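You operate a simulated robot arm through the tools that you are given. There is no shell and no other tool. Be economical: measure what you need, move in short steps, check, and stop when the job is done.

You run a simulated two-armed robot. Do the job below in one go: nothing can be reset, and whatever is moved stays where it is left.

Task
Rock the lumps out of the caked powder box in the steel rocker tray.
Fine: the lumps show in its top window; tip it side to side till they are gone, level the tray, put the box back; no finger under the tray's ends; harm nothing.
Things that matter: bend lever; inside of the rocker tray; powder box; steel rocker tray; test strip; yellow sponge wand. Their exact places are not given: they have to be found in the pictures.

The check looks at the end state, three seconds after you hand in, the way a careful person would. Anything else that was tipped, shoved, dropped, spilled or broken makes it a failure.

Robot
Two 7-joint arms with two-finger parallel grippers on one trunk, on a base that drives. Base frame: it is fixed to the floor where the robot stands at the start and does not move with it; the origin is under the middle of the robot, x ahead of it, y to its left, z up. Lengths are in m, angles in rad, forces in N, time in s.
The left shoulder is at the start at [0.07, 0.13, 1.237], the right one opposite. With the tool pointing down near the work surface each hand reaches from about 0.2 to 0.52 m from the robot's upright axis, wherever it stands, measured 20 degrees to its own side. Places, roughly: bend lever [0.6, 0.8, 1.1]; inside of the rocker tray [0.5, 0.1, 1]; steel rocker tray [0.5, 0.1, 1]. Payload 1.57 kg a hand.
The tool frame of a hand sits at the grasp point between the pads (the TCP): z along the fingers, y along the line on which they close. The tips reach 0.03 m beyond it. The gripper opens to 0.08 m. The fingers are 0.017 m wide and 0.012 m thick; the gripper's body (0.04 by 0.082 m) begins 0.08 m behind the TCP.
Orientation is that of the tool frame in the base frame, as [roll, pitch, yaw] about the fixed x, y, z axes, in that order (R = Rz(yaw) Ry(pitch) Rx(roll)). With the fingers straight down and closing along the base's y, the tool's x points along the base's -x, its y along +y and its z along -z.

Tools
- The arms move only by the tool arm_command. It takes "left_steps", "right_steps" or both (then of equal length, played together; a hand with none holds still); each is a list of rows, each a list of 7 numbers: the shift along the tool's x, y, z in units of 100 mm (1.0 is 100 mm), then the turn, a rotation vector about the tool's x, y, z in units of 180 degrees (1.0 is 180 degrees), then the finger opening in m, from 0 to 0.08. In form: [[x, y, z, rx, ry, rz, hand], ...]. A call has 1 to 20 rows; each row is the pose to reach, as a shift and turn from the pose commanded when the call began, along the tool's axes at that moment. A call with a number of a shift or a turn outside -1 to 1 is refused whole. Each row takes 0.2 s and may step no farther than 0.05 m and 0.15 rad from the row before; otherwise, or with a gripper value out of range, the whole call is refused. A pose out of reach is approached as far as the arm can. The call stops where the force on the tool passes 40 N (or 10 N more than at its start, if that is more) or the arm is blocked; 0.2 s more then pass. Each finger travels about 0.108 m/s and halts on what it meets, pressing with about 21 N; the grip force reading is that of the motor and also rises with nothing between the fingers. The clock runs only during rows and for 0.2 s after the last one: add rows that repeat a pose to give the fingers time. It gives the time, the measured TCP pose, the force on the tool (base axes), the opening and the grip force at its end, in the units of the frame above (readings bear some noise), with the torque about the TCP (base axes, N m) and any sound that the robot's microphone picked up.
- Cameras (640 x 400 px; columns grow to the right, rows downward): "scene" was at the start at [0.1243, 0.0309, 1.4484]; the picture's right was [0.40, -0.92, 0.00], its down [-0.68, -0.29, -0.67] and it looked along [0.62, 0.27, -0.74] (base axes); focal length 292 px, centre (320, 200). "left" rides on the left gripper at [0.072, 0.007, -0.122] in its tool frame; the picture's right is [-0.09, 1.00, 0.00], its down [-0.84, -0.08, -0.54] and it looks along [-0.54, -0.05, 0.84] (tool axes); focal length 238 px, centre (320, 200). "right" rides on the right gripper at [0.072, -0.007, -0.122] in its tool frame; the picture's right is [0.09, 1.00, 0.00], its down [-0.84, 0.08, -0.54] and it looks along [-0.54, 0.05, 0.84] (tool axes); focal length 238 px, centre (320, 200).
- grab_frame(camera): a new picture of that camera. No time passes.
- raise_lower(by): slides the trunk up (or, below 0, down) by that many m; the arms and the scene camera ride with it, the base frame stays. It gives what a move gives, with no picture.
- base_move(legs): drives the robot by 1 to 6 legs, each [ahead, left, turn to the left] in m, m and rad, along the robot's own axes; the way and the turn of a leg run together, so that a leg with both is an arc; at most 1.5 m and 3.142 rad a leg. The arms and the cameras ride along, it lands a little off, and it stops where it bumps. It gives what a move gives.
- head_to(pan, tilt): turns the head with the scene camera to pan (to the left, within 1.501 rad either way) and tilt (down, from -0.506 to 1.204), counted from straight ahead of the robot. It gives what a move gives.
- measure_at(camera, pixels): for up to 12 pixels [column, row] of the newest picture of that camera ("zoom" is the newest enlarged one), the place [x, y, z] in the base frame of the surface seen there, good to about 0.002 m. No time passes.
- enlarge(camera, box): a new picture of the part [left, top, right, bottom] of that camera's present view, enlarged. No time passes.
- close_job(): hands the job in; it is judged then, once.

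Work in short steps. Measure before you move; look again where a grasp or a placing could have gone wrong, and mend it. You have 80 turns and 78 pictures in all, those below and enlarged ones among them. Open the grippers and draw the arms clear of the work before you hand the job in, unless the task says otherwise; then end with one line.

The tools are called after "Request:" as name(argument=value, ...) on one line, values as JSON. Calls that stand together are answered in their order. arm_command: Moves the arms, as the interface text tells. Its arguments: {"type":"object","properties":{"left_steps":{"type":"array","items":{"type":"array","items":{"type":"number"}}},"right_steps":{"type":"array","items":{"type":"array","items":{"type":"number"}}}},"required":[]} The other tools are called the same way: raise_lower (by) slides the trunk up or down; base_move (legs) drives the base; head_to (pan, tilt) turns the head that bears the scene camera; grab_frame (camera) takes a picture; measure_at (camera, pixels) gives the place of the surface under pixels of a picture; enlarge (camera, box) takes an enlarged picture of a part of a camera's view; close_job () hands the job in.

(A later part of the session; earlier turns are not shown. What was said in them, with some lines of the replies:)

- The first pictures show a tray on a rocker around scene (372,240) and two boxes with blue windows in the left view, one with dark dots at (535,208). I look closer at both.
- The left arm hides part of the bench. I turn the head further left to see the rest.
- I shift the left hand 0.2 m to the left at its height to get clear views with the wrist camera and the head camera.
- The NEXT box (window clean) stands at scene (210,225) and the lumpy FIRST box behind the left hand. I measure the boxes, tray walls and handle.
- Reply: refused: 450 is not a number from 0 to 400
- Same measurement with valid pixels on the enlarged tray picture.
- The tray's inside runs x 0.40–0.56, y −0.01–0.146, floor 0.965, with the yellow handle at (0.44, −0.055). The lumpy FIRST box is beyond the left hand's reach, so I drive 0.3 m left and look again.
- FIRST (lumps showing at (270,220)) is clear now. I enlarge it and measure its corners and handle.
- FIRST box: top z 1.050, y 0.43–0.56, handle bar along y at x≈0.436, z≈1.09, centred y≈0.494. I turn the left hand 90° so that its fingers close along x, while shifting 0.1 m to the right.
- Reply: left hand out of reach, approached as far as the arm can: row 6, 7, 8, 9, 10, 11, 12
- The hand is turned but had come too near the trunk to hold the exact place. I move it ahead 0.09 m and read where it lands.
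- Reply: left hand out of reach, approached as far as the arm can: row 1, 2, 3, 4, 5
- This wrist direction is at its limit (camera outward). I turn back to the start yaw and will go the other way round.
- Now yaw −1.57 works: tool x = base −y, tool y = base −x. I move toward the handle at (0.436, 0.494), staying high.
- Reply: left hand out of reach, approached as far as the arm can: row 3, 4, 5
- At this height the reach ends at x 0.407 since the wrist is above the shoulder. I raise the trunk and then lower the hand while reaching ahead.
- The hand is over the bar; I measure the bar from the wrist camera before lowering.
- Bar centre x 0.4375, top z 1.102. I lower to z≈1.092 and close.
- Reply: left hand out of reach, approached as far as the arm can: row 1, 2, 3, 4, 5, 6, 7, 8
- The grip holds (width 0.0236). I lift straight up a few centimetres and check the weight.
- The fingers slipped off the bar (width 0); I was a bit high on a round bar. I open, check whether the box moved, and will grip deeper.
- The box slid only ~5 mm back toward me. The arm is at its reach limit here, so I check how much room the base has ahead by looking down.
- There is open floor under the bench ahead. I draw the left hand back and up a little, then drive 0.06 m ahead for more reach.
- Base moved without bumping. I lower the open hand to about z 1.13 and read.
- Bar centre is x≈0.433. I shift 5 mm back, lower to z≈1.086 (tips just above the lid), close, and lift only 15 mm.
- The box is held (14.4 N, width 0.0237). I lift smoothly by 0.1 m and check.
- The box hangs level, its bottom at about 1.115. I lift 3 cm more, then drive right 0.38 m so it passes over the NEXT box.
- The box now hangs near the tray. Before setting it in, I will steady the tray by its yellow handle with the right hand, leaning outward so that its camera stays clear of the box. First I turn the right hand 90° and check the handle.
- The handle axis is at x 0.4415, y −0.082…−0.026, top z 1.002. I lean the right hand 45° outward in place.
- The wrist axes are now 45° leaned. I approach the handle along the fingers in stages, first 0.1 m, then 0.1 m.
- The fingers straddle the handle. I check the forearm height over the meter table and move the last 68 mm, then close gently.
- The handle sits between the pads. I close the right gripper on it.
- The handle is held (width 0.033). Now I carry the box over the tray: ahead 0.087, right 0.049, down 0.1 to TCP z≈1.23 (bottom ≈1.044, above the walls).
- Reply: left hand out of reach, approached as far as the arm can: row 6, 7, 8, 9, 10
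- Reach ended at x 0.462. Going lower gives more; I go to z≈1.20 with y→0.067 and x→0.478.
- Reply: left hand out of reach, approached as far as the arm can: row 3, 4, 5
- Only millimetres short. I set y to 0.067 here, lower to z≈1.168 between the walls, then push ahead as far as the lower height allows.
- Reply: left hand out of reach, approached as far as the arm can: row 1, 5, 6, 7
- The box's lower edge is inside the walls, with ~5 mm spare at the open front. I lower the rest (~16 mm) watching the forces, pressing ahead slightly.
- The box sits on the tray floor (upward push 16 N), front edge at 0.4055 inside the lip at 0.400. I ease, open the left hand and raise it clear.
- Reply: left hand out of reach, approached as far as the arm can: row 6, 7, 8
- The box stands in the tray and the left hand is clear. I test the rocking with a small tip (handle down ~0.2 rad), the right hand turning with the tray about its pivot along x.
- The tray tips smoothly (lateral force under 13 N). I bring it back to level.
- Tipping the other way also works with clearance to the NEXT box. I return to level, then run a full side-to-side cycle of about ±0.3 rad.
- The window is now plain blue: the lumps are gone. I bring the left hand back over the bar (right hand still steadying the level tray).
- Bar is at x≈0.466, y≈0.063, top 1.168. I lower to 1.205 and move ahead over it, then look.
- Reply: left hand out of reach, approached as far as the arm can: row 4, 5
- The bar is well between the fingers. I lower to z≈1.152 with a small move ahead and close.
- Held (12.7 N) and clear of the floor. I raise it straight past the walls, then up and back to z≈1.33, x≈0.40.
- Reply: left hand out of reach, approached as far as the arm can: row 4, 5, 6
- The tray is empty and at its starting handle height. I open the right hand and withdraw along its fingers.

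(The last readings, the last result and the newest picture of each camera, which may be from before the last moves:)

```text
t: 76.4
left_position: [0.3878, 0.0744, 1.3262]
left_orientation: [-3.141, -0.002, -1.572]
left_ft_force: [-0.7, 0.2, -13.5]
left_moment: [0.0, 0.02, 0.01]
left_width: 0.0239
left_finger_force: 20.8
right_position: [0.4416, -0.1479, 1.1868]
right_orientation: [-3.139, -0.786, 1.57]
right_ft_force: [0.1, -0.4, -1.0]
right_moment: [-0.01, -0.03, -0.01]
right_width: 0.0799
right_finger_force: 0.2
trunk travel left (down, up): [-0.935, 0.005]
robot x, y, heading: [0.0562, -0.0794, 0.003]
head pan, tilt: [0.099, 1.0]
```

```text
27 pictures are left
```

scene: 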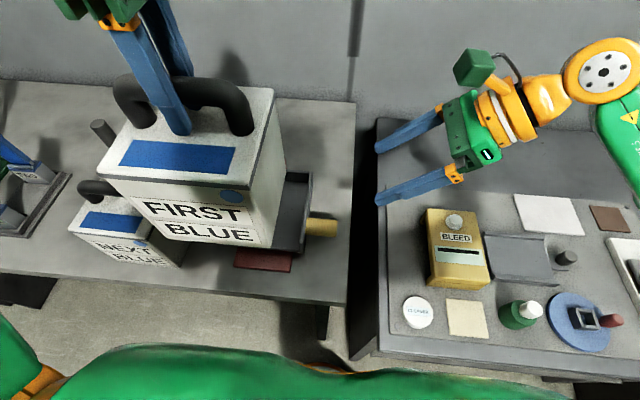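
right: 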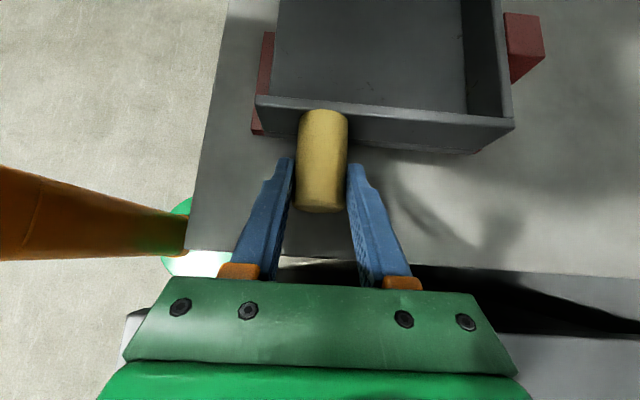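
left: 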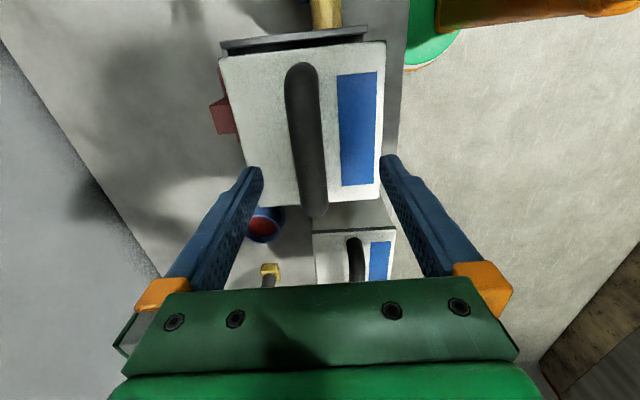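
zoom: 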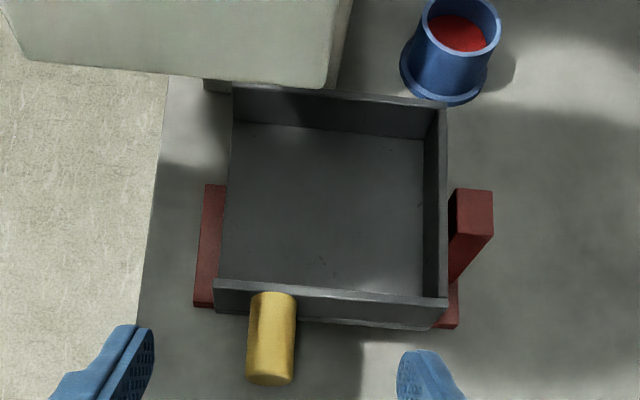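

The window stays clear and the tray is free; I check its level by measurement and drive 0.42 m left with the box held high (bottom ≈1.14).

Request:
measure_at(camera="zoom", pixels=[[300, 145], [320, 270], [400, 150], [400, 270], [330, 290], [340, 98], [270, 310]])

Request:
base_move(legs=[[0, 0.42, 0]])

Request:
head_to(pan=0.3, tilt=0.95)

Request:
grab_frame(camera="scene")

Request:
grab_frame(camera="left")

```text
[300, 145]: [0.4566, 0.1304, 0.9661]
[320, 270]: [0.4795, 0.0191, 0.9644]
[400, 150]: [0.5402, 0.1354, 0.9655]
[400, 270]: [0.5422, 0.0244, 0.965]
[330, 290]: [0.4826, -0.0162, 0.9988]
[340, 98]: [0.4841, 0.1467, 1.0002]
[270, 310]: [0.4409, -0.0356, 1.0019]
```

```text
t: 79.0
left_position: [0.3873, 0.4965, 1.3266]
left_orientation: [-3.14, 0.001, -1.571]
left_ft_force: [-0.1, -0.2, -13.8]
left_moment: [-0.02, 0.05, 0.03]
left_width: 0.0238
left_finger_force: 20.9
right_position: [0.4415, 0.274, 1.1863]
right_orientation: [-3.141, -0.789, 1.568]
right_ft_force: [-0.4, -0.2, 0.0]
right_moment: [0.04, 0.02, -0.01]
right_width: 0.0801
right_finger_force: 0.1
trunk travel left (down, up): [-0.935, 0.005]
robot x, y, heading: [0.0606, 0.3425, 0.001]
head pan, tilt: [0.099, 1.0]
```

```text
t: 79.7
left_position: [0.3886, 0.4988, 1.3266]
left_orientation: [-3.141, -0.001, -1.571]
left_ft_force: [0.7, -0.3, -14.2]
left_moment: [-0.05, 0.06, 0.02]
left_width: 0.024
left_finger_force: 21.2
right_position: [0.4421, 0.2769, 1.1873]
right_orientation: [-3.14, -0.786, 1.569]
right_ft_force: [-0.2, -0.7, -0.6]
right_moment: [-0.02, -0.02, 0.03]
right_width: 0.08
right_finger_force: 0.0
trunk travel left (down, up): [-0.935, 0.005]
robot x, y, heading: [0.0607, 0.3436, -0.003]
head pan, tilt: [0.3, 0.949]
```

```text
26 pictures are left
```

scene: 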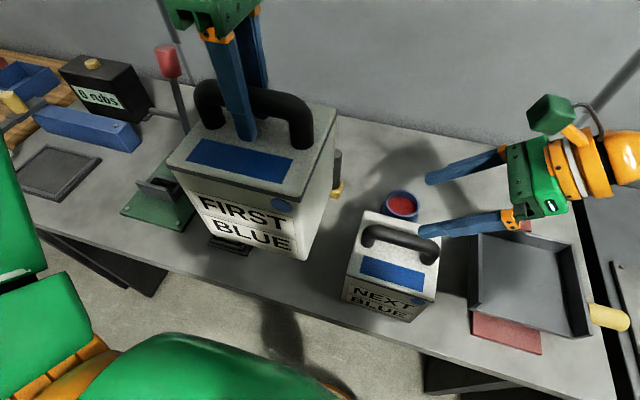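

```text
25 pictures are left
```

left: 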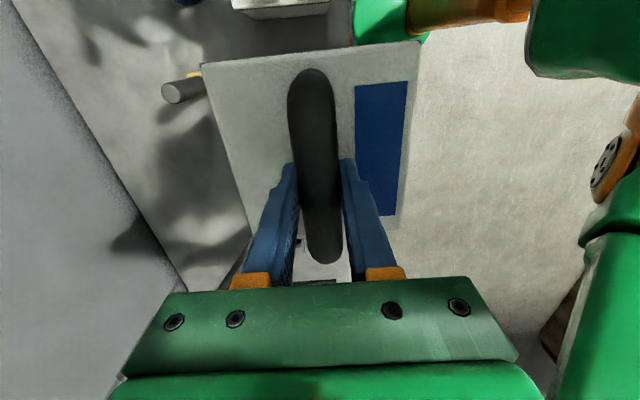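

The tray floor measures 0.965 on both sides: level. I lower the box toward its old place (bar at x 0.4375, y 0.494).

Request:
arm_command(left_steps=[[0.01, -0.05, 0.15, 0, 0, 0, 0], [0.02, -0.1, 0.3, 0, 0, 0, 0], [0.03, -0.2, 0.45, 0, 0, 0, 0], [0.04, -0.3, 0.6, 0, 0, 0, 0], [0.04, -0.4, 0.75, 0, 0, 0, 0], [0.04, -0.45, 0.9, 0, 0, 0, 0], [0.04, -0.5, 1.0, 0, 0, 0, 0], [0.04, -0.5, 1.0, 0, 0, 0, 0]])

Request:
arm_command(left_steps=[[0, 0, 0.15, 0, 0, 0, 0], [0, 0, 0.3, 0, 0, 0, 0], [0, 0, 0.45, 0, 0, 0, 0], [0, 0, 0.6, 0, 0, 0, 0], [0, 0, 0.75, 0, 0, 0, 0], [0, 0, 0.9, 0, 0, 0, 0], [0, 0, 1.0, 0, 0, 0, 0], [0, 0, 1.0, 0, 0, 0, 0]])

Request:
grab_frame(camera="scene")

```text
t: 81.5
left_position: [0.4384, 0.4957, 1.2267]
left_orientation: [3.14, -0.004, -1.572]
left_ft_force: [-0.2, -0.4, -12.8]
left_moment: [-0.01, 0.05, -0.02]
left_width: 0.024
left_finger_force: 21.1
right_position: [0.4406, 0.2771, 1.1866]
right_orientation: [-3.138, -0.786, 1.567]
right_ft_force: [-0.4, 0.3, 0.3]
right_moment: [0.01, 0.02, -0.03]
right_width: 0.0799
right_finger_force: 0.0
trunk travel left (down, up): [-0.935, 0.005]
robot x, y, heading: [0.0601, 0.3431, -0.001]
head pan, tilt: [0.3, 0.949]
```

```text
t: 83.3
left_position: [0.4382, 0.4948, 1.1255]
left_orientation: [3.14, -0.002, -1.57]
left_ft_force: [0.4, 0.3, -14.4]
left_moment: [0.03, 0.01, 0.01]
left_width: 0.0237
left_finger_force: 20.9
right_position: [0.4433, 0.2778, 1.1864]
right_orientation: [-3.137, -0.784, 1.569]
right_ft_force: [0.3, 0.3, 0.4]
right_moment: [-0.03, 0.0, 0.01]
right_width: 0.0799
right_finger_force: 0.1
trunk travel left (down, up): [-0.935, 0.005]
robot x, y, heading: [0.0589, 0.3435, -0.006]
head pan, tilt: [0.3, 0.949]
```

```text
24 pictures are left
```

scene: 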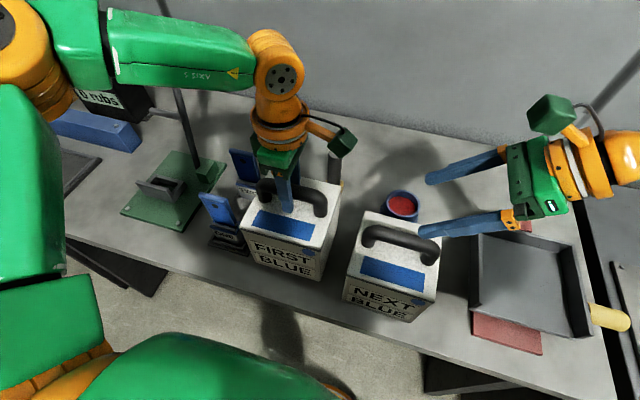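

It hangs ~39 mm above the bench at the right x, y. I lower gently until it touches.

Request:
arm_command(left_steps=[[0.0, 0, 0.1, 0, 0, 0, 0], [0.0, 0, 0.2, 0, 0, 0, 0], [0.0, 0, 0.29, 0, 0, 0, 0], [0.0, 0, 0.35, 0, 0, 0, 0], [0.0, 0, 0.39, 0, 0, 0, 0], [0.0, 0, 0.39, 0, 0, 0, 0]])

Request:
enlarge(camera="scene", box=[190, 140, 390, 320])

Request:
measure_at(camera="zoom", pixels=[[145, 255], [350, 325], [130, 225], [300, 270], [210, 330]])

```text
t: 84.7
left_position: [0.439, 0.4952, 1.0887]
left_orientation: [-3.139, -0.003, -1.57]
left_ft_force: [6.5, 4.0, 7.6]
left_moment: [-0.52, 0.08, 0.1]
left_width: 0.0237
left_finger_force: 20.9
right_position: [0.4425, 0.2789, 1.1875]
right_orientation: [-3.138, -0.786, 1.57]
right_ft_force: [-0.9, -0.2, 0.4]
right_moment: [-0.03, -0.02, 0.0]
right_width: 0.0801
right_finger_force: 0.1
trunk travel left (down, up): [-0.935, 0.005]
robot x, y, heading: [0.0538, 0.3405, 0.003]
head pan, tilt: [0.3, 0.949]
```

```text
2.22 times, centred on (290, 230) of scene
```

zoom: 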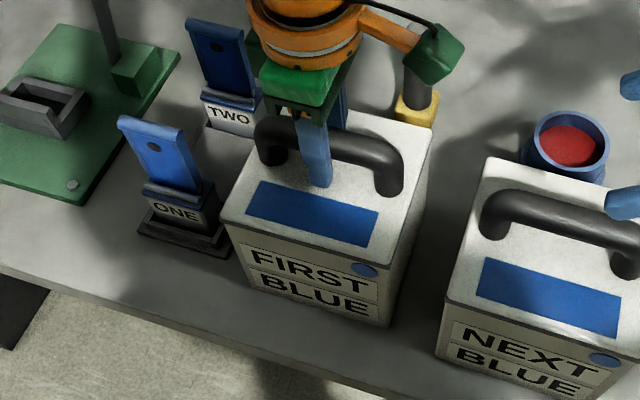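

```text
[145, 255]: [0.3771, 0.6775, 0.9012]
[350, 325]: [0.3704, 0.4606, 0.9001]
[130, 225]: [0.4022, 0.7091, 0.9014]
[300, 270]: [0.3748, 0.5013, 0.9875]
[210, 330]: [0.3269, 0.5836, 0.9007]
```

The box is down on the bench (upward push) with its front at x≈0.375 as before. I open and raise the left hand straight up.

Request:
arm_command(left_steps=[[0, 0, 0, 0, 0, 0, 0.03], [0, 0, 0, 0, 0, 0, 0.055], [0, 0, 0, 0, 0, 0, 0.08], [0, 0, 0, 0, 0, 0, 0.08], [0, 0, -0.25, 0, 0, 0, 0.08], [0, 0, -0.5, 0, 0, 0, 0.08], [0, 0, -0.75, 0, 0, 0, 0.08], [0, 0, -1.0, 0, 0, 0, 0.08], [0, 0, -1.0, 0, 0, 0, 0.08]])

Request:
enlarge(camera="scene", box=[190, 140, 390, 320])

Request:
measure_at(camera="zoom", pixels=[[222, 222], [387, 270], [262, 122], [400, 165], [330, 135], [435, 135], [265, 95]])

```text
t: 86.7
left_position: [0.4344, 0.495, 1.1896]
left_orientation: [-3.138, -0.001, -1.568]
left_ft_force: [0.5, 0.6, 0.4]
left_moment: [-0.02, 0.02, -0.01]
left_width: 0.0802
left_finger_force: 0.1
right_position: [0.4401, 0.2756, 1.1891]
right_orientation: [-3.142, -0.788, 1.573]
right_ft_force: [0.8, -0.4, -0.6]
right_moment: [-0.02, 0.04, 0.0]
right_width: 0.0798
right_finger_force: 0.0
trunk travel left (down, up): [-0.935, 0.005]
robot x, y, heading: [0.0587, 0.3434, -0.005]
head pan, tilt: [0.3, 0.949]
```

```text
2.22 times, centred on (290, 230) of scene
```

zoom: 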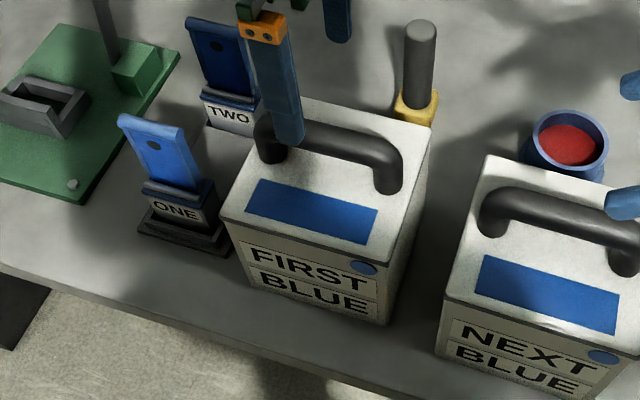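

```text
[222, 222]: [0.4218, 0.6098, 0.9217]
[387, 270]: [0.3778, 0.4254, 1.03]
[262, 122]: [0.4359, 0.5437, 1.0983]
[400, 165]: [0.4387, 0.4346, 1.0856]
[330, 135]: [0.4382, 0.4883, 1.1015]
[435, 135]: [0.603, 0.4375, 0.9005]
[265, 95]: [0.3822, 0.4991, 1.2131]
```

The box is back: bar at x≈0.438, y≈0.49, window clear. I draw both arms up and back, then back the base off slightly and take a final look.

Request:
arm_command(left_steps=[[0, 0.05, -0.2, 0, 0, 0, 0.08], [0, 0.3, -0.4, 0, 0, 0, 0.08], [0, 0.6, -0.5, 0, 0, 0, 0.08], [0, 0.9, -0.5, 0, 0, 0, 0.08], [0, 0.9, -0.5, 0, 0, 0, 0.08]], right_steps=[[0.15, -0.05, -0.15, 0, 0, 0, 0.08], [0.3, -0.3, -0.3, 0, 0, 0, 0.08], [0.35, -0.6, -0.35, 0, 0, 0, 0.08], [0.35, -0.9, -0.35, 0, 0, 0, 0.08], [0.35, -0.9, -0.35, 0, 0, 0, 0.08]])

Request:
base_move(legs=[[-0.06, 0, 0]])

Request:
head_to(pan=0.1, tilt=0.8)

Request:
grab_frame(camera="scene")

Request:
measure_at(camera="scene", pixels=[[430, 240], [480, 240]])

```text
t: 87.9
left_position: [0.3433, 0.4941, 1.2387]
left_orientation: [-3.142, -0.002, -1.57]
left_ft_force: [-0.8, -0.1, 0.0]
left_moment: [0.02, 0.03, -0.01]
left_width: 0.08
left_finger_force: 0.1
right_position: [0.3509, 0.2743, 1.2373]
right_orientation: [3.141, -0.786, 1.57]
right_ft_force: [-1.1, 0.3, -0.1]
right_moment: [0.02, -0.02, 0.04]
right_width: 0.0799
right_finger_force: 0.1
trunk travel left (down, up): [-0.935, 0.005]
robot x, y, heading: [0.0599, 0.3421, -0.005]
head pan, tilt: [0.3, 0.949]
```

```text
t: 88.9
left_position: [0.294, 0.4946, 1.2363]
left_orientation: [3.136, -0.003, -1.57]
left_ft_force: [0.4, 0.0, 0.3]
left_moment: [0.02, 0.1, -0.04]
left_width: 0.0799
left_finger_force: 0.0
right_position: [0.3005, 0.2756, 1.2351]
right_orientation: [-3.129, -0.787, 1.562]
right_ft_force: [0.8, 0.4, 0.0]
right_moment: [0.04, 0.05, 0.04]
right_width: 0.0798
right_finger_force: 0.0
trunk travel left (down, up): [-0.935, 0.005]
robot x, y, heading: [-0.0025, 0.3418, -0.0]
head pan, tilt: [0.3, 0.949]
```

```text
t: 89.6
left_position: [0.2874, 0.4944, 1.2387]
left_orientation: [3.138, -0.002, -1.571]
left_ft_force: [0.6, -0.4, -0.4]
left_moment: [0.03, 0.04, -0.01]
left_width: 0.0798
left_finger_force: 0.0
right_position: [0.2927, 0.2751, 1.2361]
right_orientation: [-3.139, -0.788, 1.57]
right_ft_force: [0.9, 0.1, 1.3]
right_moment: [0.03, 0.02, 0.0]
right_width: 0.08
right_finger_force: 0.1
trunk travel left (down, up): [-0.935, 0.005]
robot x, y, heading: [0.0003, 0.3429, -0.004]
head pan, tilt: [0.099, 0.799]
```

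```text
21 pictures are left
```

scene: 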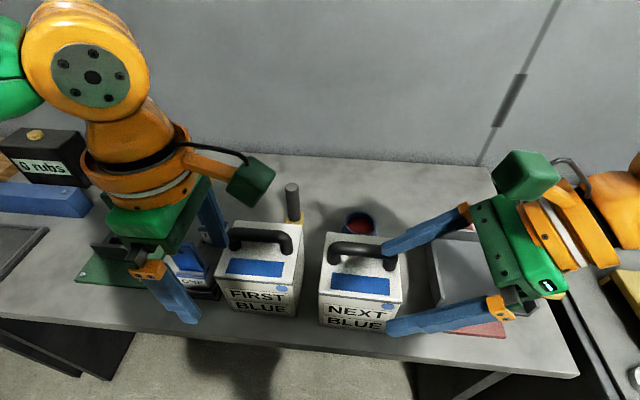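

```text
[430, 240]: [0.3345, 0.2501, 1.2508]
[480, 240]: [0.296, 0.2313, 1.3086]
```

Both boxes stand in place, FIRST's window is clear, the tray was measured level after release, and the arms are open and clear. I hand in.

Request:
close_job()

```text
The job is handed in.
```

The lumps are gone from the FIRST box's window. The tray measured level after I let go of it, the box is back within a few millimetres of its old spot, and both arms are open and clear.
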